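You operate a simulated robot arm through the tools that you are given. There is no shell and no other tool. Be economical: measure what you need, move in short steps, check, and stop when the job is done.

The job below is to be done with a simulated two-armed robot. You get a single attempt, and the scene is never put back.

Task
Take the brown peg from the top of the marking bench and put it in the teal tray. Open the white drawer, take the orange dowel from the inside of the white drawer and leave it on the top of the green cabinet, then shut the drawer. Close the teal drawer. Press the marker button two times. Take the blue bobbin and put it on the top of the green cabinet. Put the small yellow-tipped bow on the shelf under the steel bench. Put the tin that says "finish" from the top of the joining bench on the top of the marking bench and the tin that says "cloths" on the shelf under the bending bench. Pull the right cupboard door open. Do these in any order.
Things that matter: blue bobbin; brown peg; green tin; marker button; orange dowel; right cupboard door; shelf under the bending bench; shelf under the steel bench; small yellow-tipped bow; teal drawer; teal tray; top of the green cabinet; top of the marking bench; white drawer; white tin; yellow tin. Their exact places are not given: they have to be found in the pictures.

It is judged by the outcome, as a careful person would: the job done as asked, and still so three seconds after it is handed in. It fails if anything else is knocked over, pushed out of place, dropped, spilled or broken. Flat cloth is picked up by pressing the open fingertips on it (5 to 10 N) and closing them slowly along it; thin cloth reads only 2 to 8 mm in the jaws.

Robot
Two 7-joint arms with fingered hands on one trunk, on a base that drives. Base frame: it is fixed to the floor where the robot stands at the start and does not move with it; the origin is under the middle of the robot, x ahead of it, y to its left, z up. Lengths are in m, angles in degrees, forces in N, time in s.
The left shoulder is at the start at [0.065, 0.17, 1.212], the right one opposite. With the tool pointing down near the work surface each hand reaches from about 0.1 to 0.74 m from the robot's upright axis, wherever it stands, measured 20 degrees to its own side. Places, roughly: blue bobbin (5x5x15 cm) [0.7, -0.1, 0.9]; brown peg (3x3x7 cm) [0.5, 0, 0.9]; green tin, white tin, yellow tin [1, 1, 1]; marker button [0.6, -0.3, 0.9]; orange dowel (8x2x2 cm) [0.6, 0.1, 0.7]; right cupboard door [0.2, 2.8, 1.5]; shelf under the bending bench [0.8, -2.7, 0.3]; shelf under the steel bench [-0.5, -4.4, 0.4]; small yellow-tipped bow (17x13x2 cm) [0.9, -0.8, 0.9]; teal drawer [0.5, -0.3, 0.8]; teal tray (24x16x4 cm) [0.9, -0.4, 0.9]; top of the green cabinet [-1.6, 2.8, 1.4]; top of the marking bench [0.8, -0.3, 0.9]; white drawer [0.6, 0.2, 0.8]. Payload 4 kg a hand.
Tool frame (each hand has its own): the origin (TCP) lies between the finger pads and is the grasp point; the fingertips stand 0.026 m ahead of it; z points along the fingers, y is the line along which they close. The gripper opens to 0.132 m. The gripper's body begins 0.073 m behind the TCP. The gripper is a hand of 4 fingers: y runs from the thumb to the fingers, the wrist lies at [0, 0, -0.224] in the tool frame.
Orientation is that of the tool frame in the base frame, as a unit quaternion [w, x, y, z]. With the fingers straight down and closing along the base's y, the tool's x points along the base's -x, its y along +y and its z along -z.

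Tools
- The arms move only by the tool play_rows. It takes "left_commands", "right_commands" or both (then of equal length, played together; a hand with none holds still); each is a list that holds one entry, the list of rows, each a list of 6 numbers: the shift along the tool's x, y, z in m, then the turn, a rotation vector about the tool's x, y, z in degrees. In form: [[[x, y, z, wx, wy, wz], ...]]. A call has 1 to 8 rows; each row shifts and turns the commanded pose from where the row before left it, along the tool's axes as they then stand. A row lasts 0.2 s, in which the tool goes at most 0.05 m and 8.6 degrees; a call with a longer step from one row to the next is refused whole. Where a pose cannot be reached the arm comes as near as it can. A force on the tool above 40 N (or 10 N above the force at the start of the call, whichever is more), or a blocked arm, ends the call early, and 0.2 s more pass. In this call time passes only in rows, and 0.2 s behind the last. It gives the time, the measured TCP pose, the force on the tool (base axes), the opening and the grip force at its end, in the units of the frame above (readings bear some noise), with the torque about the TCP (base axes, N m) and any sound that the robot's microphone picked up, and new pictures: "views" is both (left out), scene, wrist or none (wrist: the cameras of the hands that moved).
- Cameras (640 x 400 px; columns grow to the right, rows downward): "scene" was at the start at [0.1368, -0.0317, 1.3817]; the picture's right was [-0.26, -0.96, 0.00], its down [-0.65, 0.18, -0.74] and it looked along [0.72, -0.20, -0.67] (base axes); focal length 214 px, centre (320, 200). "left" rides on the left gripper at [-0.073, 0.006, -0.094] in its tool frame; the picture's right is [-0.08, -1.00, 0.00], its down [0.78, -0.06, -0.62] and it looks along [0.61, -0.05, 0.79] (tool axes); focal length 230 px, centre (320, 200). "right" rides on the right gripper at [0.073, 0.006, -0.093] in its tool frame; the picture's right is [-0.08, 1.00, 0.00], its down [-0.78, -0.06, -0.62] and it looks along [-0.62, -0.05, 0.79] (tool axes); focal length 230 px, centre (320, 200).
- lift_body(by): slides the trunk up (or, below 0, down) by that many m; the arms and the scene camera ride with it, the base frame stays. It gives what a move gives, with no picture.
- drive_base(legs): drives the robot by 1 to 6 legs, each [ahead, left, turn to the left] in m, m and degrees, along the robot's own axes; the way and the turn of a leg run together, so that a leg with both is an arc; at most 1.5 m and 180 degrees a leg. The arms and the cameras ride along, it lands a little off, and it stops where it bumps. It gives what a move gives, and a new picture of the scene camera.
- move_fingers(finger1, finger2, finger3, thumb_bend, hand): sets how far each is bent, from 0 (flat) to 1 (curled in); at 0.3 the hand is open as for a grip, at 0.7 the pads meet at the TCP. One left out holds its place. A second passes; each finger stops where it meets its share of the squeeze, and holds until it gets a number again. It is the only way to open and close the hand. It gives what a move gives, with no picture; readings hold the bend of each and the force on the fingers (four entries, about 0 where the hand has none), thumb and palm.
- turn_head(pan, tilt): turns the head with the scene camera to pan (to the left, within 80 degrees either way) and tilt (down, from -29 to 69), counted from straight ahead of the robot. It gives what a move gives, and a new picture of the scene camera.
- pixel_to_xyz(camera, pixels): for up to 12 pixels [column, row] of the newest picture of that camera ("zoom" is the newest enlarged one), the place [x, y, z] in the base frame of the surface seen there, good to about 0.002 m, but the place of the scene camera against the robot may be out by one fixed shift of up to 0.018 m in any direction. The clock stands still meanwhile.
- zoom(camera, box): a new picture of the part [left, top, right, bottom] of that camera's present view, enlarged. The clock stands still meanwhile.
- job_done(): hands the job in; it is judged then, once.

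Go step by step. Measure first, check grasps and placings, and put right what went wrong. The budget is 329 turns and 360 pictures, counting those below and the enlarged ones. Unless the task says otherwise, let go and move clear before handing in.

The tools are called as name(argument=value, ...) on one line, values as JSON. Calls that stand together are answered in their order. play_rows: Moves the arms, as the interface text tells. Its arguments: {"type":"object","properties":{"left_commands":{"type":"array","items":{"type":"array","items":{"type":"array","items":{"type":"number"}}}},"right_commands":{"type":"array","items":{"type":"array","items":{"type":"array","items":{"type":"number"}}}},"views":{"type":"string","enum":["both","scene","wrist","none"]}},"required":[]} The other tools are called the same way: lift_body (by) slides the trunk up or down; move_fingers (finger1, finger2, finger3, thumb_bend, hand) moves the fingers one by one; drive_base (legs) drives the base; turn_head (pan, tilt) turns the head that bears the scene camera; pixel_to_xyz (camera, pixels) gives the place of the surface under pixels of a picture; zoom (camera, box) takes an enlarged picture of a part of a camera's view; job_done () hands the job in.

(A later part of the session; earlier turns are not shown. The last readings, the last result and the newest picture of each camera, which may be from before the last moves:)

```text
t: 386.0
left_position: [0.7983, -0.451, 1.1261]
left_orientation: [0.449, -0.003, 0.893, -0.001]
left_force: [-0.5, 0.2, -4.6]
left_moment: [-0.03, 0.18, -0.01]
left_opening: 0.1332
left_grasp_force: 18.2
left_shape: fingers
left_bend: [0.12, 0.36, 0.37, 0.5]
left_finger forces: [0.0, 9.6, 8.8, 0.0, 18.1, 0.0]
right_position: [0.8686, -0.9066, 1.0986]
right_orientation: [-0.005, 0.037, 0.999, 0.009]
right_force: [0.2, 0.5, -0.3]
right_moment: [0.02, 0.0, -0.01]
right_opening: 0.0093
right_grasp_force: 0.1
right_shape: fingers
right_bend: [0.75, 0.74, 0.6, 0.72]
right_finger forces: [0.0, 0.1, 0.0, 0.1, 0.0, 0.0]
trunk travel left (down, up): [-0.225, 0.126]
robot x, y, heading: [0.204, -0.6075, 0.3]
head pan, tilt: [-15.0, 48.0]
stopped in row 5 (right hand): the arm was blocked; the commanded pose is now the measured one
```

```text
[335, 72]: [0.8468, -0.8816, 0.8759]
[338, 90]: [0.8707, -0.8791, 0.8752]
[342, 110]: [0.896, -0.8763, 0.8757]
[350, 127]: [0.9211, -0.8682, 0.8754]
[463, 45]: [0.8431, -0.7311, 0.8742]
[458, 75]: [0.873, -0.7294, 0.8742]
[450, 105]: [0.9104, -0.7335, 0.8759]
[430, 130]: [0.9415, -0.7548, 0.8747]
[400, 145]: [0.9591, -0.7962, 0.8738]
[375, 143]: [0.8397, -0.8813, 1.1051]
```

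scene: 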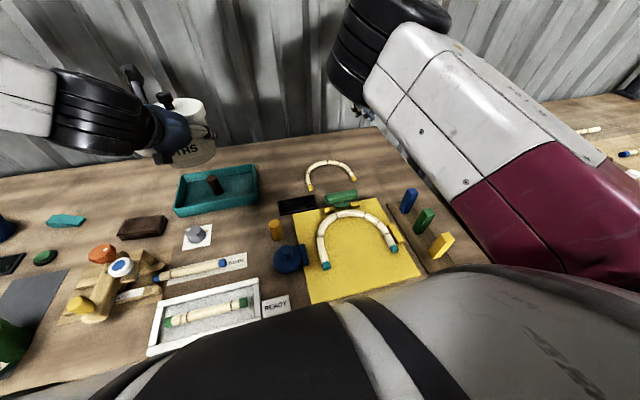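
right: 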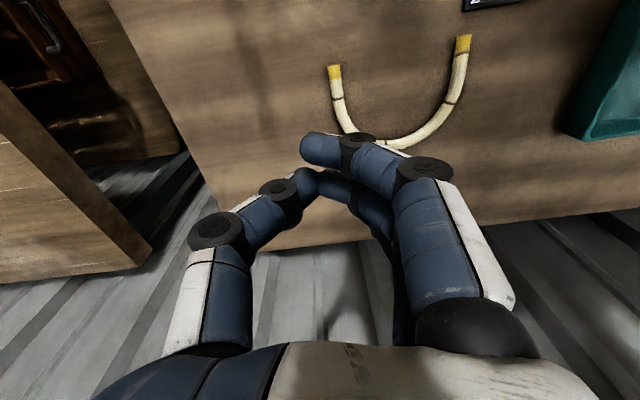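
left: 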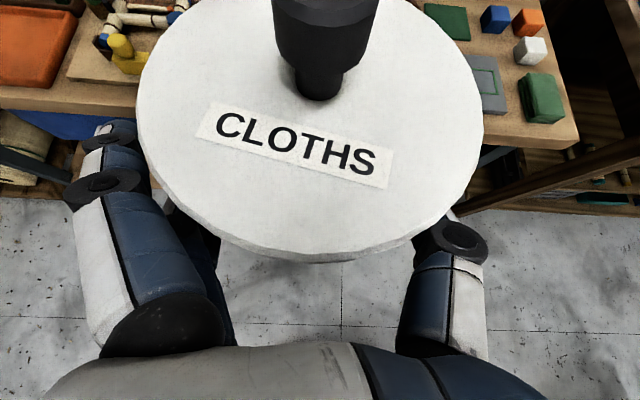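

Right limb now at (0.875,-0.879). Open, adjust the base, and descend lower this time.

move_fingers(hand="right", finger1=0.52, finger2=0.52, finger3=0.52, thumb_bend=0.52)

drive_base(legs=[[0, 0.035, 0]])

play_rows(right_commands=[[[0, 0, 0.03, 1, -0.6, -4.2], [0, 0, 0.05, 0, 0, 0], [0, 0, 0.05, 0, 0, 0], [0, 0, 0.03, 0, 0, 0]]], views="wrist")

```text
t: 387.0
left_position: [0.7991, -0.4521, 1.1262]
left_orientation: [0.451, -0.002, 0.893, -0.002]
left_force: [0.2, 0.0, -4.8]
left_moment: [-0.04, 0.15, 0.03]
left_opening: 0.1337
left_grasp_force: 18.2
left_shape: fingers
left_bend: [0.12, 0.36, 0.37, 0.5]
left_finger forces: [0.0, 9.6, 8.8, 0.1, 18.1, 0.1]
right_position: [0.8677, -0.907, 1.0992]
right_orientation: [-0.004, 0.036, 0.999, 0.009]
right_force: [0.8, 0.1, 0.1]
right_moment: [0.01, 0.01, 0.0]
right_opening: 0.0636
right_grasp_force: 0.0
right_shape: fingers
right_bend: [0.52, 0.52, 0.52, 0.52]
right_finger forces: [0.0, 0.1, 0.0, 0.0, 0.0, 0.0]
trunk travel left (down, up): [-0.225, 0.126]
robot x, y, heading: [0.2008, -0.6151, 0.5]
head pan, tilt: [-15.0, 48.0]
```

```text
t: 388.0
left_position: [0.7975, -0.4149, 1.1264]
left_orientation: [0.451, -0.004, 0.893, -0.001]
left_force: [-0.3, -0.2, -4.8]
left_moment: [-0.02, 0.13, 0.01]
left_opening: 0.1334
left_grasp_force: 18.2
left_shape: fingers
left_bend: [0.12, 0.36, 0.37, 0.5]
left_finger forces: [0.0, 9.6, 8.8, 0.1, 17.9, 0.0]
right_position: [0.8683, -0.8699, 1.1002]
right_orientation: [-0.005, 0.036, 0.999, 0.01]
right_force: [0.3, 0.6, 0.0]
right_moment: [-0.02, -0.01, 0.01]
right_opening: 0.0633
right_grasp_force: 0.0
right_shape: fingers
right_bend: [0.52, 0.52, 0.52, 0.52]
right_finger forces: [0.0, 0.1, 0.0, 0.0, 0.0, 0.0]
trunk travel left (down, up): [-0.225, 0.126]
robot x, y, heading: [0.2032, -0.5767, 0.4]
head pan, tilt: [-15.0, 48.0]
```

scene: 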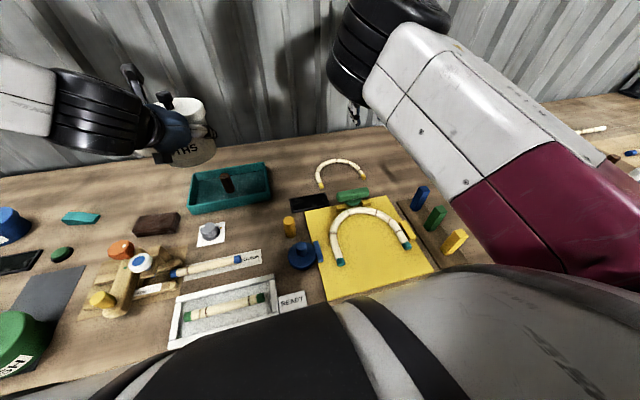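

```text
t: 389.0
left_position: [0.7983, -0.4147, 1.1263]
left_orientation: [0.45, -0.002, 0.893, -0.002]
left_force: [0.0, 0.2, -4.0]
left_moment: [-0.05, 0.13, -0.02]
left_opening: 0.1336
left_grasp_force: 18.2
left_shape: fingers
left_bend: [0.12, 0.36, 0.37, 0.5]
left_finger forces: [0.1, 9.5, 8.8, 0.0, 18.1, 0.0]
right_position: [0.8705, -0.883, 0.948]
right_orientation: [0.006, 0.014, 1.0, 0.004]
right_force: [-0.6, 0.3, -0.9]
right_moment: [0.02, -0.01, 0.01]
right_opening: 0.0635
right_grasp_force: 0.1
right_shape: fingers
right_bend: [0.52, 0.52, 0.52, 0.52]
right_finger forces: [0.0, 0.1, 0.0, 0.0, 0.0, 0.0]
trunk travel left (down, up): [-0.225, 0.126]
robot x, y, heading: [0.2012, -0.5767, 0.5]
head pan, tilt: [-15.0, 48.0]
```

right: 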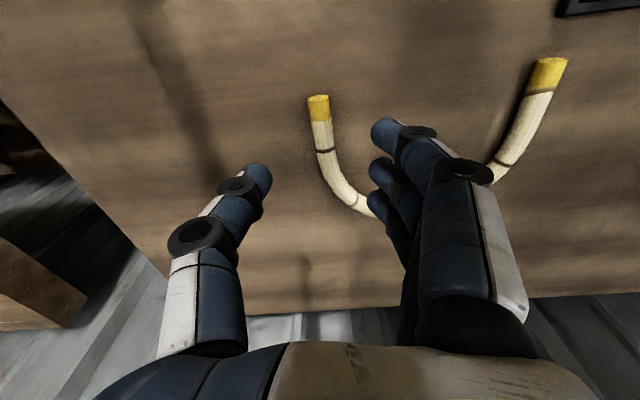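

play_rows(right_commands=[[[-0.003, 0.004, 0.03, 0, 0, 0], [0, 0, 0.02, 0, 0, 0], [0, 0, 0.006, 0, 0, 0], [0, 0, 0.003, 0, 0, 0], [0, 0, 0.002, 0, 0, 0]]], views="wrist")

```text
t: 390.1
left_position: [0.7952, -0.4152, 1.1269]
left_orientation: [0.452, -0.004, 0.892, 0.0]
left_force: [0.4, 0.1, -5.1]
left_moment: [-0.06, 0.12, -0.01]
left_opening: 0.1337
left_grasp_force: 17.7
left_shape: fingers
left_bend: [0.12, 0.36, 0.37, 0.5]
left_finger forces: [0.1, 9.7, 8.8, 0.0, 18.1, 0.1]
right_position: [0.873, -0.8731, 0.8926]
right_orientation: [0.009, 0.003, 1.0, -0.002]
right_force: [-6.9, -0.1, 25.1]
right_moment: [0.44, 0.64, 0.1]
right_opening: 0.0639
right_grasp_force: 12.9
right_shape: fingers
right_bend: [0.55, 0.53, 0.52, 0.52]
right_finger forces: [13.4, 5.9, 0.3, 0.0, 6.4, 0.1]
trunk travel left (down, up): [-0.225, 0.126]
robot x, y, heading: [0.2017, -0.5738, 0.3]
head pan, tilt: [-15.0, 48.0]
stopped in row 5 (right hand): the force on the tool passed its limit at 42 N (the readings are from after the stop); the commanded pose is now the measured one
```

right: 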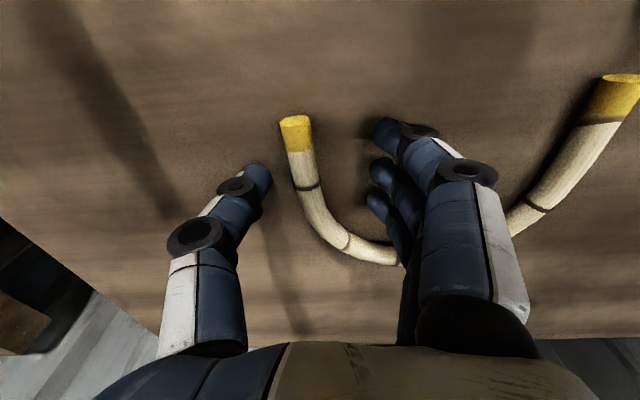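

Fingertips touch the table. Close now.

move_fingers(hand="right", finger1=0.66, finger2=0.7, finger3=0.55, thumb_bend=0.66)

play_rows(right_commands=[[[0, 0, 0.004, 0, 0, 0], [0, 0, 0.003, 0, 0, 0]]], views="wrist")

```text
t: 391.1
left_position: [0.7957, -0.4148, 1.1263]
left_orientation: [0.453, -0.002, 0.892, -0.002]
left_force: [0.1, 0.0, -5.5]
left_moment: [-0.03, 0.13, 0.02]
left_opening: 0.1338
left_grasp_force: 17.9
left_shape: fingers
left_bend: [0.12, 0.36, 0.37, 0.5]
left_finger forces: [0.1, 9.6, 8.7, 0.0, 18.0, 0.0]
right_position: [0.8746, -0.8697, 0.8896]
right_orientation: [0.009, 0.003, 1.0, -0.001]
right_force: [1.4, 1.7, 25.8]
right_moment: [0.93, -0.58, -0.01]
right_opening: 0.0249
right_grasp_force: 15.4
right_shape: fingers
right_bend: [0.66, 0.67, 0.6, 0.65]
right_finger forces: [0.0, 2.0, 26.5, 0.0, 2.0, 0.0]
trunk travel left (down, up): [-0.225, 0.126]
robot x, y, heading: [0.1973, -0.5753, 0.4]
head pan, tilt: [-15.0, 48.0]
```

```text
t: 391.6
left_position: [0.7947, -0.4161, 1.1263]
left_orientation: [0.452, -0.003, 0.892, -0.001]
left_force: [1.3, 0.2, -5.2]
left_moment: [-0.04, 0.18, 0.0]
left_opening: 0.1335
left_grasp_force: 18.4
left_shape: fingers
left_bend: [0.12, 0.36, 0.37, 0.5]
left_finger forces: [0.1, 9.6, 8.8, 0.0, 18.0, 0.0]
right_position: [0.8769, -0.8691, 0.8906]
right_orientation: [0.011, 0.002, 1.0, -0.003]
right_force: [-6.2, 0.9, 26.9]
right_moment: [0.93, -0.1, 0.29]
right_opening: 0.0252
right_grasp_force: 15.6
right_shape: fingers
right_bend: [0.66, 0.67, 0.62, 0.65]
right_finger forces: [0.0, 2.0, 26.9, 0.0, 2.1, 0.1]
trunk travel left (down, up): [-0.225, 0.126]
robot x, y, heading: [0.2035, -0.5806, 0.3]
head pan, tilt: [-15.0, 48.0]
stopped in row 2 (right hand): the force on the tool passed its limit at 43 N (the readings are from after the stop); the commanded pose is now the measured one
```

right: 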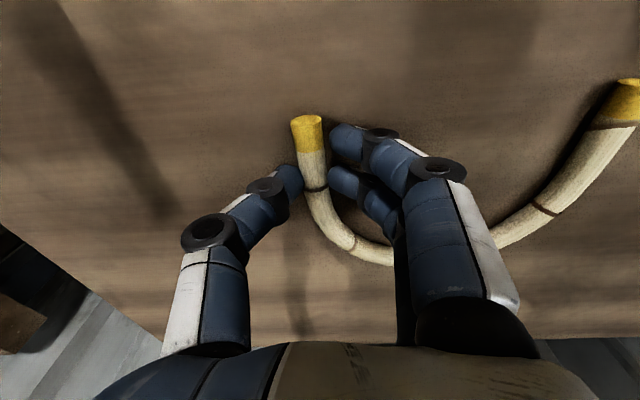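

Finger 3 is pressing on the bow's crest. Curl it away, then lower a touch and squeeze.

move_fingers(hand="right", finger3=1.0)

play_rows(right_commands=[[[0, 0, 0.002, 0, 0, 0], [0, 0, 0.002, 0, 0, 0], [0, 0, 0.002, 0, 0, 0]]], views="wrist")

```text
t: 392.6
left_position: [0.7964, -0.4144, 1.1274]
left_orientation: [0.452, -0.004, 0.892, -0.001]
left_force: [0.0, -0.2, -5.1]
left_moment: [-0.02, 0.12, 0.03]
left_opening: 0.134
left_grasp_force: 18.4
left_shape: fingers
left_bend: [0.12, 0.36, 0.37, 0.5]
left_finger forces: [0.0, 9.6, 8.8, 0.1, 18.0, 0.0]
right_position: [0.877, -0.8683, 0.8898]
right_orientation: [0.011, 0.001, 1.0, -0.003]
right_force: [5.2, 3.6, 29.5]
right_moment: [-0.29, 0.08, 0.09]
right_opening: 0.0249
right_grasp_force: 26.8
right_shape: fingers
right_bend: [0.67, 0.68, 0.75, 0.67]
right_finger forces: [9.1, 1.5, 7.7, 0.0, 35.5, 0.0]
trunk travel left (down, up): [-0.225, 0.126]
robot x, y, heading: [0.203, -0.5769, 0.4]
head pan, tilt: [-15.0, 48.0]
```

```text
t: 393.2
left_position: [0.7953, -0.4147, 1.1251]
left_orientation: [0.45, -0.003, 0.893, -0.002]
left_force: [0.9, -0.2, -6.1]
left_moment: [-0.03, 0.14, -0.01]
left_opening: 0.1336
left_grasp_force: 18.0
left_shape: fingers
left_bend: [0.12, 0.36, 0.37, 0.5]
left_finger forces: [0.0, 9.5, 8.9, 0.0, 18.1, 0.2]
right_position: [0.8783, -0.8684, 0.8906]
right_orientation: [0.014, -0.001, 1.0, -0.004]
right_force: [-5.0, 3.3, 23.1]
right_moment: [-0.2, 0.41, -0.08]
right_opening: 0.0261
right_grasp_force: 20.1
right_shape: fingers
right_bend: [0.67, 0.68, 0.75, 0.66]
right_finger forces: [7.9, 1.2, 6.6, 0.0, 24.2, 0.0]
trunk travel left (down, up): [-0.225, 0.126]
robot x, y, heading: [0.2052, -0.579, 0.6]
head pan, tilt: [-15.0, 48.0]
stopped in row 3 (right hand): the force on the tool passed its limit at 42 N (the readings are from after the stop); the commanded pose is now the measured one
```

right: 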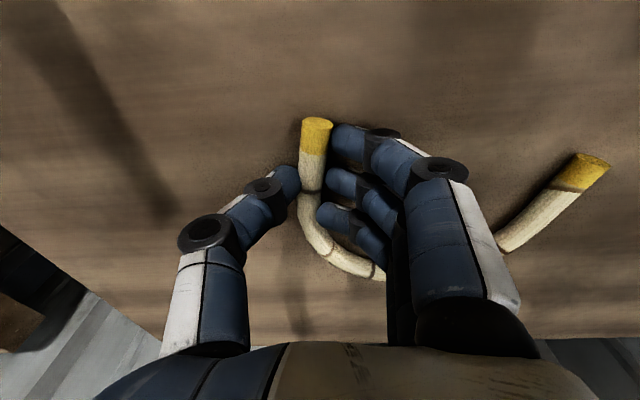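

All fingers are inside the limb and the thumb outside. Relieve the downward force and squeeze.

play_rows(right_commands=[[[0, 0, -0.001, 0, 0, 0]]], views="none")

move_fingers(hand="right", finger1=0.9, finger2=0.9, finger3=0.9, thumb_bend=0.85)

play_rows(right_commands=[[[0, 0, -0.015, 0, 0, 0], [0, 0, -0.02, 0, 0, 0]]], views="wrist")

```text
t: 393.6
left_position: [0.7953, -0.4154, 1.1261]
left_orientation: [0.451, -0.005, 0.893, 0.0]
left_force: [-0.7, 0.1, -5.1]
left_moment: [-0.04, 0.12, 0.0]
left_opening: 0.1337
left_grasp_force: 18.7
left_shape: fingers
left_bend: [0.12, 0.36, 0.37, 0.5]
left_finger forces: [0.0, 9.5, 8.7, 0.1, 18.1, 0.1]
right_position: [0.8782, -0.8699, 0.8906]
right_orientation: [0.013, 0.001, 1.0, -0.003]
right_force: [-2.5, 0.1, 21.5]
right_moment: [-0.32, 0.24, -0.01]
right_opening: 0.0263
right_grasp_force: 19.8
right_shape: fingers
right_bend: [0.67, 0.68, 0.75, 0.66]
right_finger forces: [5.2, 1.1, 6.2, 0.0, 26.9, 0.0]
trunk travel left (down, up): [-0.225, 0.126]
robot x, y, heading: [0.2055, -0.5769, 0.3]
head pan, tilt: [-15.0, 48.0]
```

```text
t: 394.6
left_position: [0.7969, -0.4149, 1.1258]
left_orientation: [0.451, -0.003, 0.893, -0.001]
left_force: [0.9, 0.1, -5.2]
left_moment: [-0.02, 0.13, 0.0]
left_opening: 0.1335
left_grasp_force: 17.9
left_shape: fingers
left_bend: [0.12, 0.36, 0.37, 0.5]
left_finger forces: [0.0, 9.6, 8.8, 0.0, 18.1, 0.0]
right_position: [0.8787, -0.8688, 0.8869]
right_orientation: [0.011, 0.0, 1.0, -0.001]
right_force: [1.2, 0.8, 6.3]
right_moment: [-0.1, -0.04, -0.02]
right_opening: 0.0235
right_grasp_force: 27.5
right_shape: fingers
right_bend: [0.73, 0.73, 0.78, 0.74]
right_finger forces: [7.5, 8.1, 9.1, 0.0, 30.5, 0.1]
trunk travel left (down, up): [-0.225, 0.126]
robot x, y, heading: [0.2064, -0.5779, 0.4]
head pan, tilt: [-15.0, 48.0]
```

```text
t: 395.2
left_position: [0.7983, -0.4162, 1.1258]
left_orientation: [0.451, -0.003, 0.892, -0.001]
left_force: [0.0, -0.1, -5.6]
left_moment: [-0.04, 0.16, 0.01]
left_opening: 0.1334
left_grasp_force: 17.8
left_shape: fingers
left_bend: [0.12, 0.36, 0.37, 0.5]
left_finger forces: [0.1, 9.7, 8.8, 0.0, 18.0, 0.1]
right_position: [0.876, -0.8781, 0.919]
right_orientation: [0.01, 0.008, 1.0, -0.003]
right_force: [-0.3, 0.4, 0.4]
right_moment: [-0.03, 0.01, -0.02]
right_opening: 0.023
right_grasp_force: 23.0
right_shape: fingers
right_bend: [0.73, 0.73, 0.78, 0.74]
right_finger forces: [7.3, 7.9, 8.3, 0.0, 23.5, 0.0]
trunk travel left (down, up): [-0.225, 0.126]
robot x, y, heading: [0.2043, -0.5798, 0.3]
head pan, tilt: [-15.0, 48.0]
```

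right: 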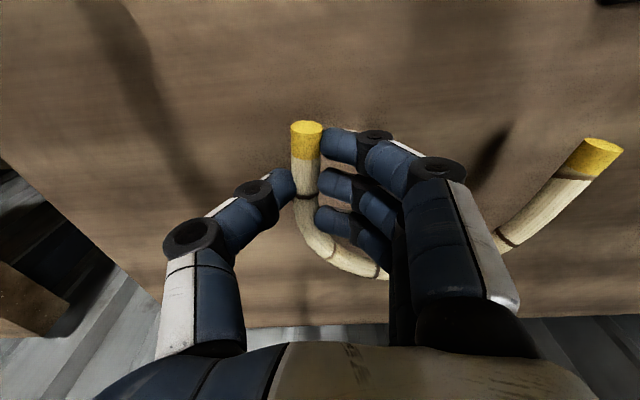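

Now it's firmly held (23 N) and lifted. Raise further and retract.

play_rows(right_commands=[[[0, 0, -0.05, 0, 0, 0], [0, 0, -0.05, 0, 0, 0], [0, 0, -0.03, 0, 0, 0]]], views="none")

drive_base(legs=[[-0.5, 0, 0]])

zoom(camera="right", box=[0, 0, 640, 400])

turn_head(pan=-60, tilt=25)

```text
t: 396.0
left_position: [0.7973, -0.4158, 1.1265]
left_orientation: [0.45, -0.002, 0.893, -0.002]
left_force: [-0.8, -0.9, -5.0]
left_moment: [-0.02, 0.14, 0.01]
left_opening: 0.1337
left_grasp_force: 18.1
left_shape: fingers
left_bend: [0.12, 0.36, 0.37, 0.5]
left_finger forces: [0.0, 9.6, 8.7, 0.0, 18.0, 0.1]
right_position: [0.871, -0.8843, 1.043]
right_orientation: [0.006, 0.016, 1.0, 0.0]
right_force: [-0.4, -0.7, 0.1]
right_moment: [-0.04, 0.04, 0.02]
right_opening: 0.0235
right_grasp_force: 23.5
right_shape: fingers
right_bend: [0.73, 0.73, 0.78, 0.74]
right_finger forces: [7.1, 7.9, 8.2, 0.1, 23.3, 0.0]
trunk travel left (down, up): [-0.225, 0.126]
robot x, y, heading: [0.1993, -0.5785, 0.7]
head pan, tilt: [-15.0, 48.0]
```

```text
t: 398.9
left_position: [0.3033, -0.421, 1.1267]
left_orientation: [0.451, -0.002, 0.893, -0.002]
left_force: [0.1, -0.7, -3.6]
left_moment: [0.0, 0.15, -0.01]
left_opening: 0.1333
left_grasp_force: 18.3
left_shape: fingers
left_bend: [0.12, 0.36, 0.37, 0.5]
left_finger forces: [0.0, 9.6, 8.9, 0.0, 18.0, 0.1]
right_position: [0.3765, -0.8885, 1.0491]
right_orientation: [0.011, 0.017, 1.0, 0.002]
right_force: [0.5, 0.5, -0.5]
right_moment: [0.0, -0.01, 0.01]
right_opening: 0.0234
right_grasp_force: 23.2
right_shape: fingers
right_bend: [0.73, 0.73, 0.78, 0.74]
right_finger forces: [7.2, 7.8, 8.3, 0.0, 23.4, 0.0]
trunk travel left (down, up): [-0.225, 0.126]
robot x, y, heading: [-0.2957, -0.5766, 0.5]
head pan, tilt: [-15.0, 48.0]
```

scene: 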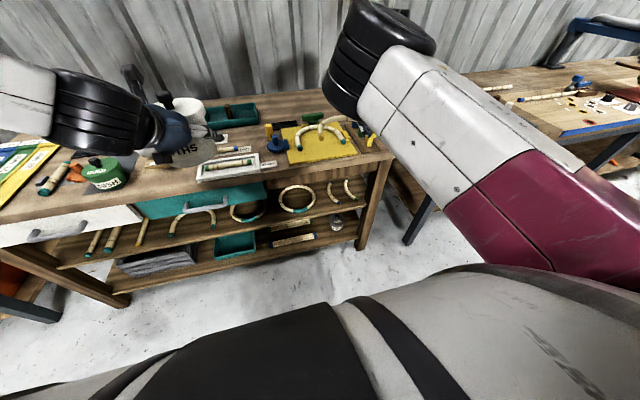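

```text
1.00 times, centred on (320, 200) of right (not enlarged: the box is as wide or as high as the picture)
```

zoom: 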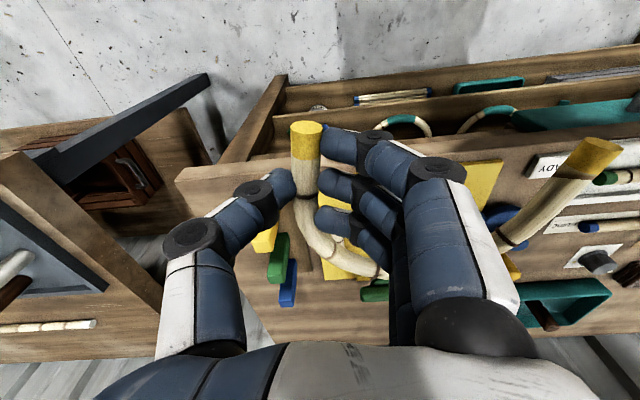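

```text
t: 400.1
left_position: [0.3036, -0.4206, 1.1249]
left_orientation: [0.451, -0.002, 0.893, -0.002]
left_force: [0.1, -0.4, -4.5]
left_moment: [0.0, 0.16, 0.02]
left_opening: 0.1337
left_grasp_force: 18.2
left_shape: fingers
left_bend: [0.12, 0.36, 0.37, 0.5]
left_finger forces: [0.1, 9.7, 8.8, 0.0, 18.2, 0.0]
right_position: [0.3769, -0.8935, 1.0483]
right_orientation: [0.012, 0.02, 1.0, 0.003]
right_force: [-0.7, 0.6, 0.6]
right_moment: [-0.03, 0.05, -0.02]
right_opening: 0.0233
right_grasp_force: 23.1
right_shape: fingers
right_bend: [0.73, 0.73, 0.78, 0.74]
right_finger forces: [7.2, 7.8, 8.1, 0.0, 23.4, 0.0]
trunk travel left (down, up): [-0.225, 0.126]
robot x, y, heading: [-0.2908, -0.5808, 0.3]
head pan, tilt: [-60.0, 25.0]
```

scene: 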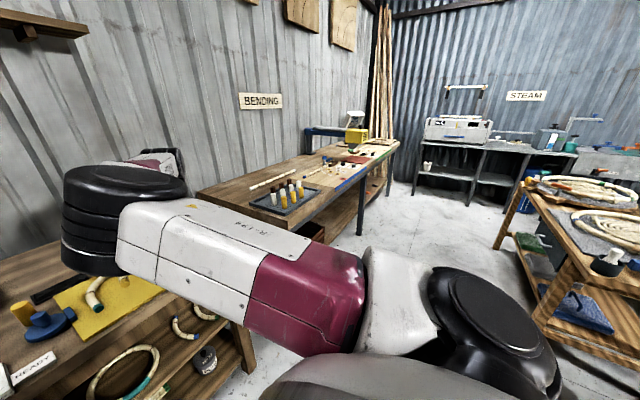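

Layout: bending bench ahead-right; a steel table under the STEAM sign on the far wall; a round-ring table on the right. Measure for the path.

pixel_to_xyz(camera="scene", pixels=[[200, 190], [305, 228], [395, 145], [360, 235], [500, 250], [530, 180], [540, 345], [415, 185], [470, 205], [480, 150], [580, 175], [340, 210]])

zoom(camera="scene", box=[380, 70, 640, 240])

```text
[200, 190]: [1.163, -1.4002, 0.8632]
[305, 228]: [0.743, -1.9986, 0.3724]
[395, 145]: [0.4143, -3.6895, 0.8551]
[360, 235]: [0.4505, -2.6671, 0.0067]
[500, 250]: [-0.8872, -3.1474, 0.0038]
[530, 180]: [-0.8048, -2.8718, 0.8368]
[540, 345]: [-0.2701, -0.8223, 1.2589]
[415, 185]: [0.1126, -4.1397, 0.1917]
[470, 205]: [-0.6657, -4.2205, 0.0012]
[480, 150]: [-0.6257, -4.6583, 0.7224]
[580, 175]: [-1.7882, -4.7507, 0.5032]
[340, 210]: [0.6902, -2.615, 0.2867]
```

```text
2.35 times, centred on (510, 155) of scene
```

zoom: 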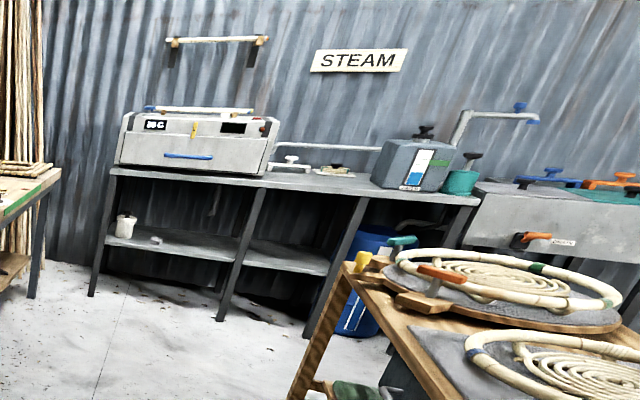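

Shelf of the bending bench is near (0.7,-2.3,0.29). Strafe right along the aisle to y≈-2.25.

drive_base(legs=[[0, -0.85, 0], [0, -0.85, 0]])

turn_head(pan=0, tilt=45)

```text
t: 415.5
left_position: [0.3079, -2.1394, 1.1253]
left_orientation: [0.451, 0.002, 0.893, -0.004]
left_force: [-0.5, 0.8, -5.3]
left_moment: [-0.03, 0.11, 0.0]
left_opening: 0.1334
left_grasp_force: 18.3
left_shape: fingers
left_bend: [0.12, 0.36, 0.37, 0.5]
left_finger forces: [0.1, 9.6, 8.8, 0.1, 18.1, 0.0]
right_position: [0.3794, -2.6117, 1.0486]
right_orientation: [0.012, 0.024, 1.0, 0.003]
right_force: [-1.3, 0.2, -0.2]
right_moment: [-0.01, 0.03, -0.02]
right_opening: 0.023
right_grasp_force: 23.7
right_shape: fingers
right_bend: [0.73, 0.73, 0.78, 0.74]
right_finger forces: [7.2, 8.0, 8.1, 0.0, 23.3, 0.0]
trunk travel left (down, up): [-0.225, 0.126]
robot x, y, heading: [-0.284, -2.2929, -0.1]
head pan, tilt: [-60.0, 25.0]
```

scene: 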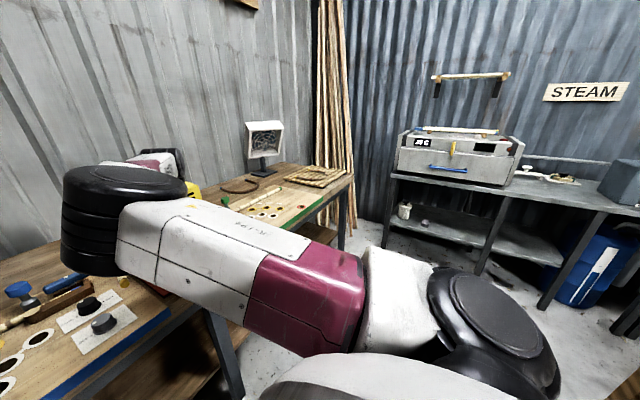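

```text
t: 416.8
left_position: [0.3078, -2.1413, 1.1251]
left_orientation: [0.451, 0.001, 0.893, -0.003]
left_force: [-0.3, -0.2, -4.3]
left_moment: [-0.01, 0.12, 0.01]
left_opening: 0.1334
left_grasp_force: 18.3
left_shape: fingers
left_bend: [0.12, 0.36, 0.37, 0.5]
left_finger forces: [0.1, 9.6, 8.8, 0.0, 18.0, 0.1]
right_position: [0.38, -2.6128, 1.0499]
right_orientation: [0.013, 0.025, 1.0, 0.003]
right_force: [0.3, 0.4, -0.3]
right_moment: [0.0, 0.02, 0.03]
right_opening: 0.0231
right_grasp_force: 23.3
right_shape: fingers
right_bend: [0.73, 0.73, 0.78, 0.74]
right_finger forces: [7.2, 7.9, 8.1, 0.1, 23.3, 0.0]
trunk travel left (down, up): [-0.225, 0.126]
robot x, y, heading: [-0.2863, -2.2965, 0.1]
head pan, tilt: [0.0, 45.0]
```

scene: 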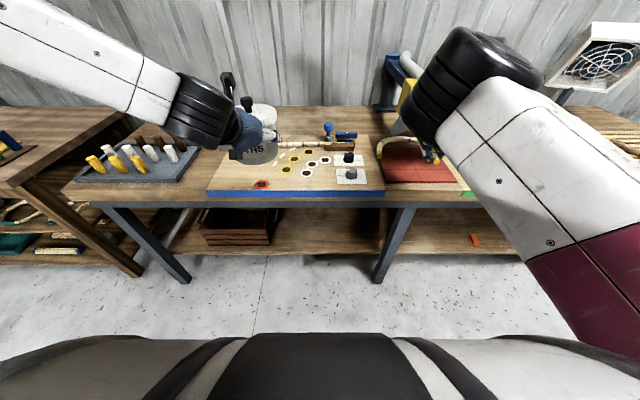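

Shelf visible below: crate at (235,225), free area around (330,232). Measure.

pixel_to_xyz(camera="scene", pixels=[[320, 250], [320, 235], [320, 215], [290, 235], [360, 235], [270, 225], [240, 242], [395, 225], [320, 197], [470, 240], [320, 205], [205, 240]])

zoom(camera="scene", box=[160, 160, 480, 300])

```text
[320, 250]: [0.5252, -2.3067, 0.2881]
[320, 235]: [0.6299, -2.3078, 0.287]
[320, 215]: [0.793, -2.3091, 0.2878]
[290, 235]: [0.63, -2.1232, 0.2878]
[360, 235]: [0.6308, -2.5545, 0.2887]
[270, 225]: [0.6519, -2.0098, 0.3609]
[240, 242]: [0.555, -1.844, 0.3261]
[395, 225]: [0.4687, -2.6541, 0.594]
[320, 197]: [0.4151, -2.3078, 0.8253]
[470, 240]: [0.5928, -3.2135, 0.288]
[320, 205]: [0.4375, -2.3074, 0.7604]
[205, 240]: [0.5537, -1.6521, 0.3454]
```

```text
2.00 times, centred on (320, 230) of scene
```

zoom: 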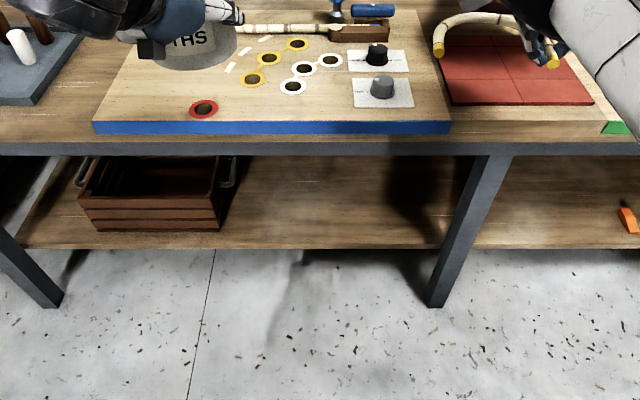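

Shelf z≈0.286, front edge x 0.52, free y −2.6…−2.05. First retract and raise the right hand with the bow, then lower the trunk.

play_rows(right_commands=[[[0.035, 0, -0.035, 0, 0, 0], [0.035, 0, -0.035, 0, 0, 0], [0.035, 0, -0.035, 0, 0, 0], [0.035, 0, -0.035, 0, 0, 0], [0.035, 0, -0.035, 0, 0, 0], [0.02, 0, -0.035, 0, 0, 0]]], views="none")

drive_base(legs=[[-0.06, -0.13, 0]])

lift_body(by=-0.22)

```text
t: 418.2
left_position: [0.3083, -2.14, 1.1272]
left_orientation: [0.451, 0.0, 0.892, -0.003]
left_force: [-0.5, 0.5, -4.8]
left_moment: [-0.05, 0.12, 0.01]
left_opening: 0.1333
left_grasp_force: 17.6
left_shape: fingers
left_bend: [0.12, 0.36, 0.37, 0.5]
left_finger forces: [0.0, 9.6, 8.7, 0.0, 18.1, 0.0]
right_position: [0.1758, -2.617, 1.2438]
right_orientation: [0.004, 0.039, 0.999, 0.035]
right_force: [-0.1, 0.2, 0.1]
right_moment: [-0.07, 0.0, -0.02]
right_opening: 0.0228
right_grasp_force: 22.1
right_shape: fingers
right_bend: [0.73, 0.73, 0.78, 0.74]
right_finger forces: [6.9, 7.6, 8.2, 0.0, 22.8, 0.0]
trunk travel left (down, up): [-0.225, 0.126]
robot x, y, heading: [-0.2864, -2.295, -0.3]
head pan, tilt: [0.0, 45.0]
```

```text
t: 420.0
left_position: [0.249, -2.2705, 1.1258]
left_orientation: [0.451, 0.001, 0.892, -0.003]
left_force: [-0.2, -0.4, -5.0]
left_moment: [-0.04, 0.1, -0.04]
left_opening: 0.1331
left_grasp_force: 18.2
left_shape: fingers
left_bend: [0.12, 0.36, 0.37, 0.5]
left_finger forces: [0.0, 9.6, 8.8, 0.0, 18.0, 0.0]
right_position: [0.1193, -2.7469, 1.2469]
right_orientation: [0.012, 0.037, 0.999, 0.036]
right_force: [-0.3, -0.3, 0.3]
right_moment: [0.0, 0.06, -0.01]
right_opening: 0.023
right_grasp_force: 22.5
right_shape: fingers
right_bend: [0.73, 0.73, 0.78, 0.74]
right_finger forces: [7.0, 7.5, 8.2, 0.0, 22.7, 0.1]
trunk travel left (down, up): [-0.225, 0.126]
robot x, y, heading: [-0.3456, -2.4256, 0.0]
head pan, tilt: [0.0, 45.0]
```

scene: 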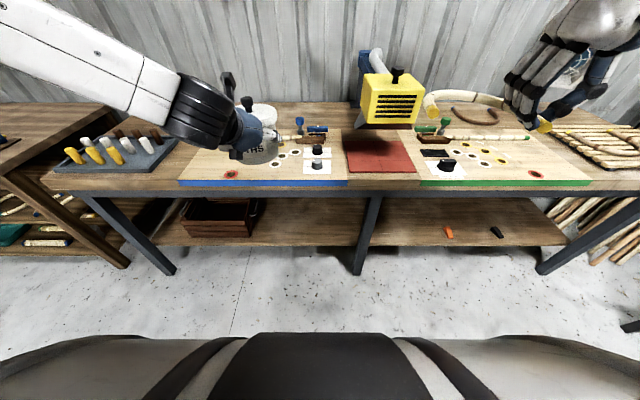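

```text
t: 422.3
left_position: [0.2669, -2.2701, 0.8225]
left_orientation: [0.362, 0.0, 0.932, -0.003]
left_force: [-0.1, 0.6, -4.2]
left_moment: [-0.06, 0.13, 0.03]
left_opening: 0.1337
left_grasp_force: 18.4
left_shape: fingers
left_bend: [0.12, 0.36, 0.37, 0.5]
left_finger forces: [0.1, 9.6, 8.7, 0.1, 17.8, 0.1]
right_position: [0.2006, -2.7567, 0.835]
right_orientation: [-0.234, 0.062, 0.969, 0.055]
right_force: [-0.3, 0.8, -0.4]
right_moment: [-0.03, 0.04, -0.04]
right_opening: 0.0229
right_grasp_force: 23.1
right_shape: fingers
right_bend: [0.73, 0.73, 0.78, 0.74]
right_finger forces: [7.1, 7.4, 8.3, 0.0, 22.8, 0.0]
trunk travel left (down, up): [-0.005, 0.346]
robot x, y, heading: [-0.3479, -2.4227, 0.2]
head pan, tilt: [0.0, 45.0]
```

Lowering the trunk also tilted the hands (left by ~12°, right by ~27°). Level them again and look.

play_rows(left_commands=[[[0, 0, 0, 0, -4, 0], [0, 0, 0, 0, -4, 0], [0, 0, 0, 0, -3.6, 0], [0, 0, 0, 0, 0, 0]]], right_commands=[[[0, 0, -0.02, 1.6, -6.8, -1.8], [0, 0, -0.03, 1.6, -6.8, -1.8], [0, 0, -0.03, 1.6, -6.8, -1.8], [0, 0, -0.03, 1.6, -6.8, -1.8]]], views="both")

```text
t: 423.3
left_position: [0.286, -2.2771, 0.82]
left_orientation: [0.454, -0.001, 0.891, -0.002]
left_force: [-0.3, 0.2, -4.6]
left_moment: [-0.05, 0.14, 0.02]
left_opening: 0.1335
left_grasp_force: 18.0
left_shape: fingers
left_bend: [0.12, 0.36, 0.37, 0.5]
left_finger forces: [0.0, 9.6, 8.7, 0.1, 18.0, 0.0]
left hand out of reach, approached as far as the arm can: row 1, 2, 3
right_position: [0.2861, -2.8393, 0.9105]
right_orientation: [0.004, -0.002, 1.0, -0.001]
right_force: [-0.7, -0.7, -0.1]
right_moment: [-0.03, 0.02, 0.01]
right_opening: 0.0226
right_grasp_force: 22.6
right_shape: fingers
right_bend: [0.73, 0.73, 0.78, 0.74]
right_finger forces: [6.9, 7.4, 8.6, 0.1, 22.9, 0.0]
right hand out of reach, approached as far as the arm can: row 1, 2, 3, 4
trunk travel left (down, up): [-0.005, 0.346]
robot x, y, heading: [-0.3461, -2.4272, 0.0]
head pan, tilt: [0.0, 45.0]
```

scene: 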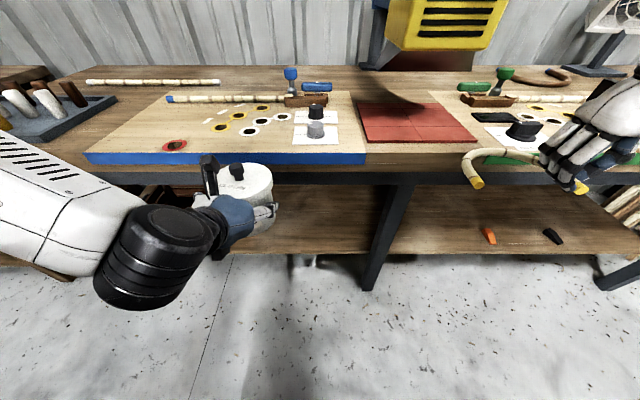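
right: 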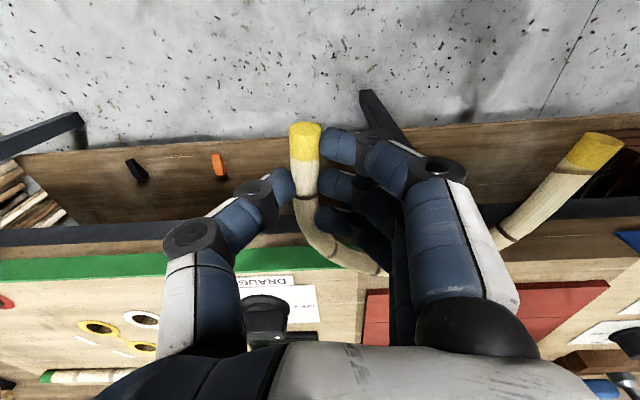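
left: 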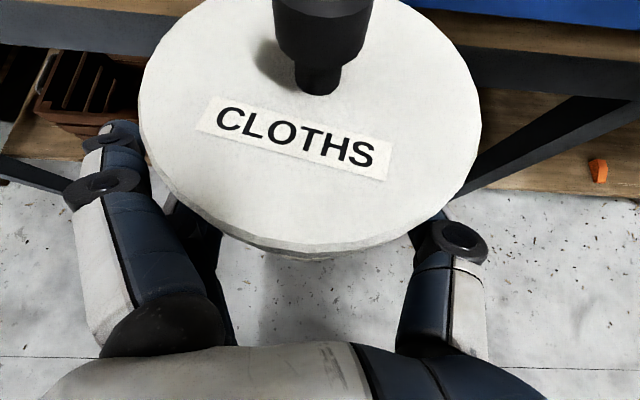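

Both level. Raise/retract the right hand, and start lowering the left hand (tin) in front of the bench.

pixel_to_xyz(camera="scene", pixels=[[450, 40], [440, 15], [520, 130], [420, 55], [480, 185], [300, 180], [300, 160]])

play_rows(right_commands=[[[0.03, 0, -0.03, 0, 0, 0], [0.03, 0, -0.03, 0, 0, 0], [0.03, 0, -0.03, 0, 0, 0], [0.03, 0, -0.03, 0, 0, 0], [0.03, 0, -0.03, 0, 0, 0], [0, 0, 0, 0, 0, 0]]], left_commands=[[[0.0324, 0, 0.0235, 0, 0, 0], [0.0324, 0, 0.0235, 0, 0, 0], [0.0324, 0, 0.0235, 0, 0, 0], [0.0324, 0, 0.0235, 0, 0, 0], [0.0324, 0, 0.0235, 0, 0, 0], [0.0324, 0, 0.0235, 0, 0, 0]]], views="scene")

```text
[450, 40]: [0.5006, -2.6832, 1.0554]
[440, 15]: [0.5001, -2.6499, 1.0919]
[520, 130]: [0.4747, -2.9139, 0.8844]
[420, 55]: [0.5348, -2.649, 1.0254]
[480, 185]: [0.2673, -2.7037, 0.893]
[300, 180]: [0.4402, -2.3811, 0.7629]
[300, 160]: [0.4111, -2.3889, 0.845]
```

```text
t: 424.7
left_position: [0.2892, -2.278, 0.5761]
left_orientation: [0.454, 0.0, 0.891, -0.003]
left_force: [-0.7, 0.3, -5.6]
left_moment: [-0.02, 0.11, 0.02]
left_opening: 0.1332
left_grasp_force: 17.8
left_shape: fingers
left_bend: [0.12, 0.36, 0.37, 0.5]
left_finger forces: [0.0, 9.7, 8.6, 0.0, 18.0, 0.0]
right_position: [0.1533, -2.8805, 1.0538]
right_orientation: [-0.008, -0.001, 1.0, -0.008]
right_force: [0.2, -0.5, -0.2]
right_moment: [-0.06, 0.04, -0.03]
right_opening: 0.022
right_grasp_force: 21.5
right_shape: fingers
right_bend: [0.73, 0.73, 0.78, 0.74]
right_finger forces: [6.7, 7.1, 8.4, 0.0, 22.1, 0.1]
right hand out of reach, approached as far as the arm can: row 1, 2, 3
trunk travel left (down, up): [-0.005, 0.346]
robot x, y, heading: [-0.3485, -2.4268, -0.2]
head pan, tilt: [0.0, 45.0]
```

scene: 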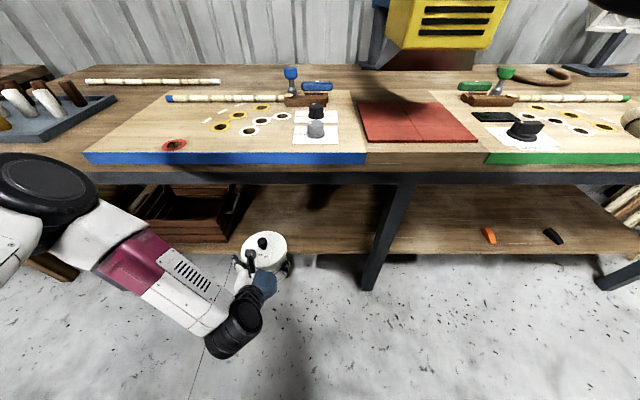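

The yellow press (x≥0.50, y≳-2.77) could meet the bow when driving in. Move the right hand outward, and lower the tin further.

play_rows(right_commands=[[[0.01, -0.04, 0, 0, 0, 0], [0.01, -0.04, 0, 0, 0, 0], [0.01, -0.04, 0, 0, 0, 0], [0.01, -0.04, 0, 0, 0, 0], [0, 0, 0, 0, 0, 0]]], left_commands=[[[0.0324, 0, 0.0235, 0, 0, 0], [0.0324, 0, 0.0235, 0, 0, 0], [0.0324, 0, 0.0235, 0, 0, 0], [0.0324, 0, 0.0235, 0, 0, 0], [0.01, 0, 0.007, 0, 0, 0]]], views="both")

```text
t: 425.9
left_position: [0.2879, -2.2795, 0.4065]
left_orientation: [0.454, -0.001, 0.891, -0.003]
left_force: [-0.2, 0.2, -4.8]
left_moment: [-0.06, 0.13, 0.02]
left_opening: 0.1333
left_grasp_force: 17.8
left_shape: fingers
left_bend: [0.12, 0.36, 0.37, 0.5]
left_finger forces: [0.1, 9.4, 8.6, 0.0, 17.8, 0.0]
right_position: [0.1312, -3.029, 1.0768]
right_orientation: [-0.001, -0.025, 0.999, -0.024]
right_force: [0.3, 0.5, -0.5]
right_moment: [-0.03, -0.01, 0.01]
right_opening: 0.0222
right_grasp_force: 22.1
right_shape: fingers
right_bend: [0.73, 0.73, 0.78, 0.74]
right_finger forces: [6.7, 7.0, 8.4, 0.0, 22.1, 0.1]
trunk travel left (down, up): [-0.005, 0.346]
robot x, y, heading: [-0.3452, -2.4239, 0.1]
head pan, tilt: [0.0, 45.0]
```

scene: 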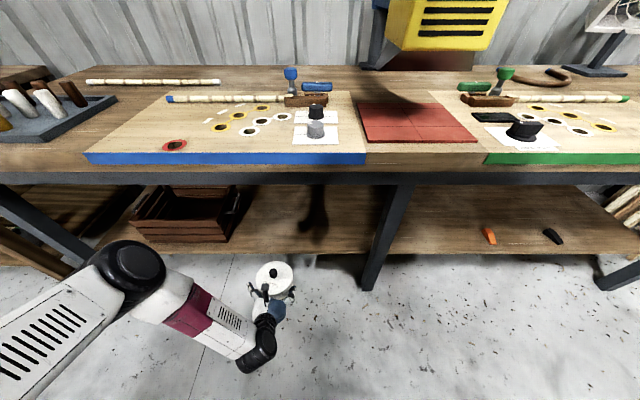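
right: 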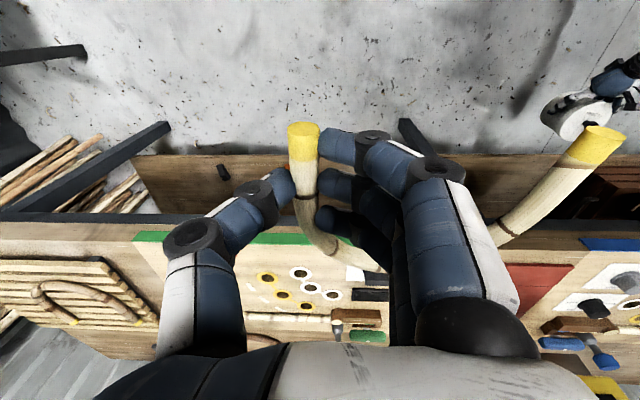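
left: 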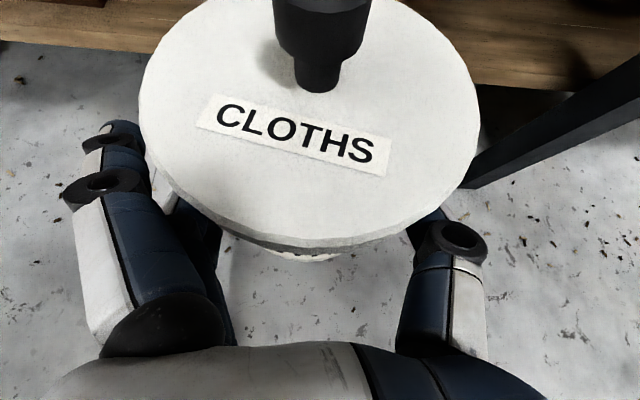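

Tin bottom is 6 cm above the shelf level. Drive forward 0.33 m.

drive_base(legs=[[0.33, 0, 0]])

zoom(camera="left", box=[0, 0, 640, 400])

```text
t: 427.6
left_position: [0.4876, -2.2748, 0.4019]
left_orientation: [0.441, -0.003, 0.897, 0.003]
left_force: [0.5, 0.3, -5.8]
left_moment: [-0.03, 0.1, 0.0]
left_opening: 0.1332
left_grasp_force: 18.4
left_shape: fingers
left_bend: [0.12, 0.36, 0.37, 0.5]
left_finger forces: [0.0, 9.3, 8.9, 0.1, 17.8, 0.1]
right_position: [0.3564, -3.0285, 1.0845]
right_orientation: [0.01, -0.033, 0.999, -0.022]
right_force: [-0.4, -0.2, 0.8]
right_moment: [-0.01, -0.01, 0.0]
right_opening: 0.0222
right_grasp_force: 22.2
right_shape: fingers
right_bend: [0.73, 0.73, 0.78, 0.74]
right_finger forces: [6.7, 7.1, 8.4, 0.0, 22.2, 0.0]
trunk travel left (down, up): [-0.005, 0.346]
robot x, y, heading: [-0.113, -2.4253, 0.9]
head pan, tilt: [0.0, 45.0]
stopped in leg 1: the robot was blocked; the commanded pose is now the measured one
```

scene: 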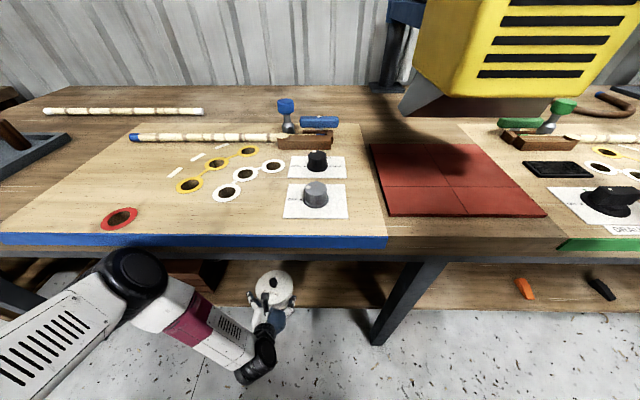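

```text
1.00 times, centred on (320, 200) of left (not enlarged: the box is as wide or as high as the picture)
```

zoom: 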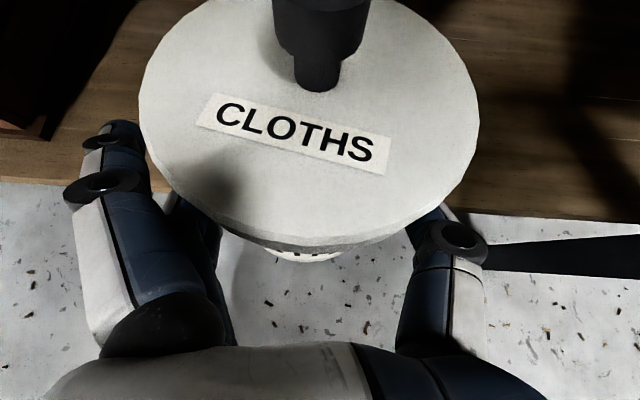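

Blocked, probably the left elbow at the bench edge. Extend the arm forward instead to reach over the shelf.

drive_base(legs=[[-0.03, 0, -0.5]])

play_rows(left_commands=[[[-0.0183, 0, 0.0237, 0, -1.5, 0], [-0.0183, 0, 0.0237, 0, 0, 0], [-0.0183, 0, 0.0237, 0, 0, 0], [-0.0183, 0, 0.0237, 0, 0, 0], [-0.0183, 0, 0.0237, 0, 0, 0]]], views="both")

```text
t: 428.5
left_position: [0.4637, -2.281, 0.3862]
left_orientation: [0.432, 0.001, 0.902, -0.002]
left_force: [0.4, 0.5, -3.7]
left_moment: [-0.02, 0.13, 0.02]
left_opening: 0.1332
left_grasp_force: 17.1
left_shape: fingers
left_bend: [0.12, 0.36, 0.37, 0.5]
left_finger forces: [0.1, 9.2, 8.8, 0.1, 17.8, 0.0]
right_position: [0.3389, -3.0291, 1.0777]
right_orientation: [0.0, -0.026, 0.999, -0.024]
right_force: [-0.7, 0.3, -1.0]
right_moment: [-0.02, -0.02, 0.0]
right_opening: 0.0222
right_grasp_force: 22.2
right_shape: fingers
right_bend: [0.73, 0.73, 0.78, 0.74]
right_finger forces: [6.7, 7.2, 8.4, 0.0, 22.2, 0.0]
trunk travel left (down, up): [-0.005, 0.346]
robot x, y, heading: [-0.1385, -2.4247, 0.1]
head pan, tilt: [0.0, 45.0]
```

scene: 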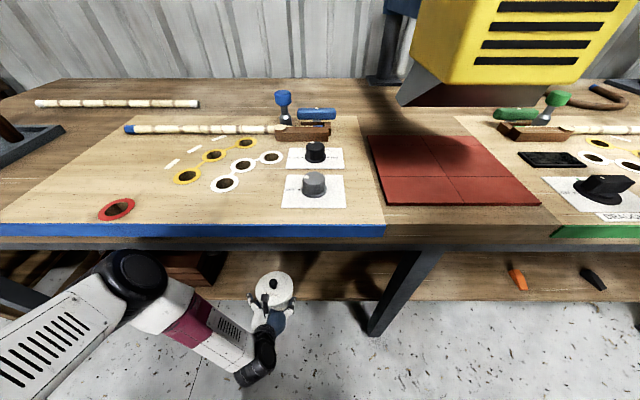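

```text
t: 429.7
left_position: [0.6169, -2.2803, 0.3871]
left_orientation: [0.444, 0.002, 0.896, -0.003]
left_force: [-0.2, -0.1, -5.2]
left_moment: [-0.01, 0.15, 0.02]
left_opening: 0.1331
left_grasp_force: 17.5
left_shape: fingers
left_bend: [0.12, 0.36, 0.37, 0.5]
left_finger forces: [0.1, 8.9, 8.8, 0.1, 17.7, 0.0]
right_position: [0.34, -3.0297, 1.0764]
right_orientation: [0.0, -0.026, 0.999, -0.025]
right_force: [-0.5, -0.9, 0.3]
right_moment: [-0.03, 0.04, -0.03]
right_opening: 0.0224
right_grasp_force: 21.7
right_shape: fingers
right_bend: [0.73, 0.73, 0.78, 0.74]
right_finger forces: [6.7, 7.1, 8.3, 0.0, 22.1, 0.0]
trunk travel left (down, up): [-0.005, 0.346]
robot x, y, heading: [-0.1419, -2.4286, 0.1]
head pan, tilt: [0.0, 45.0]
```

scene: 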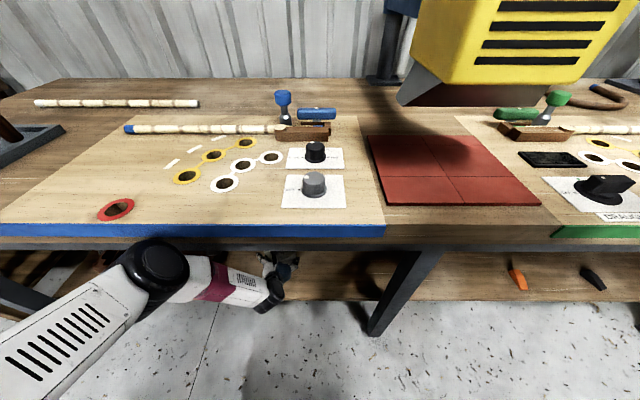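
left: 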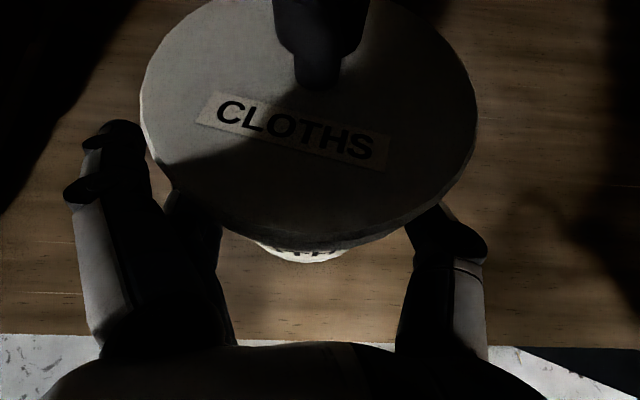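

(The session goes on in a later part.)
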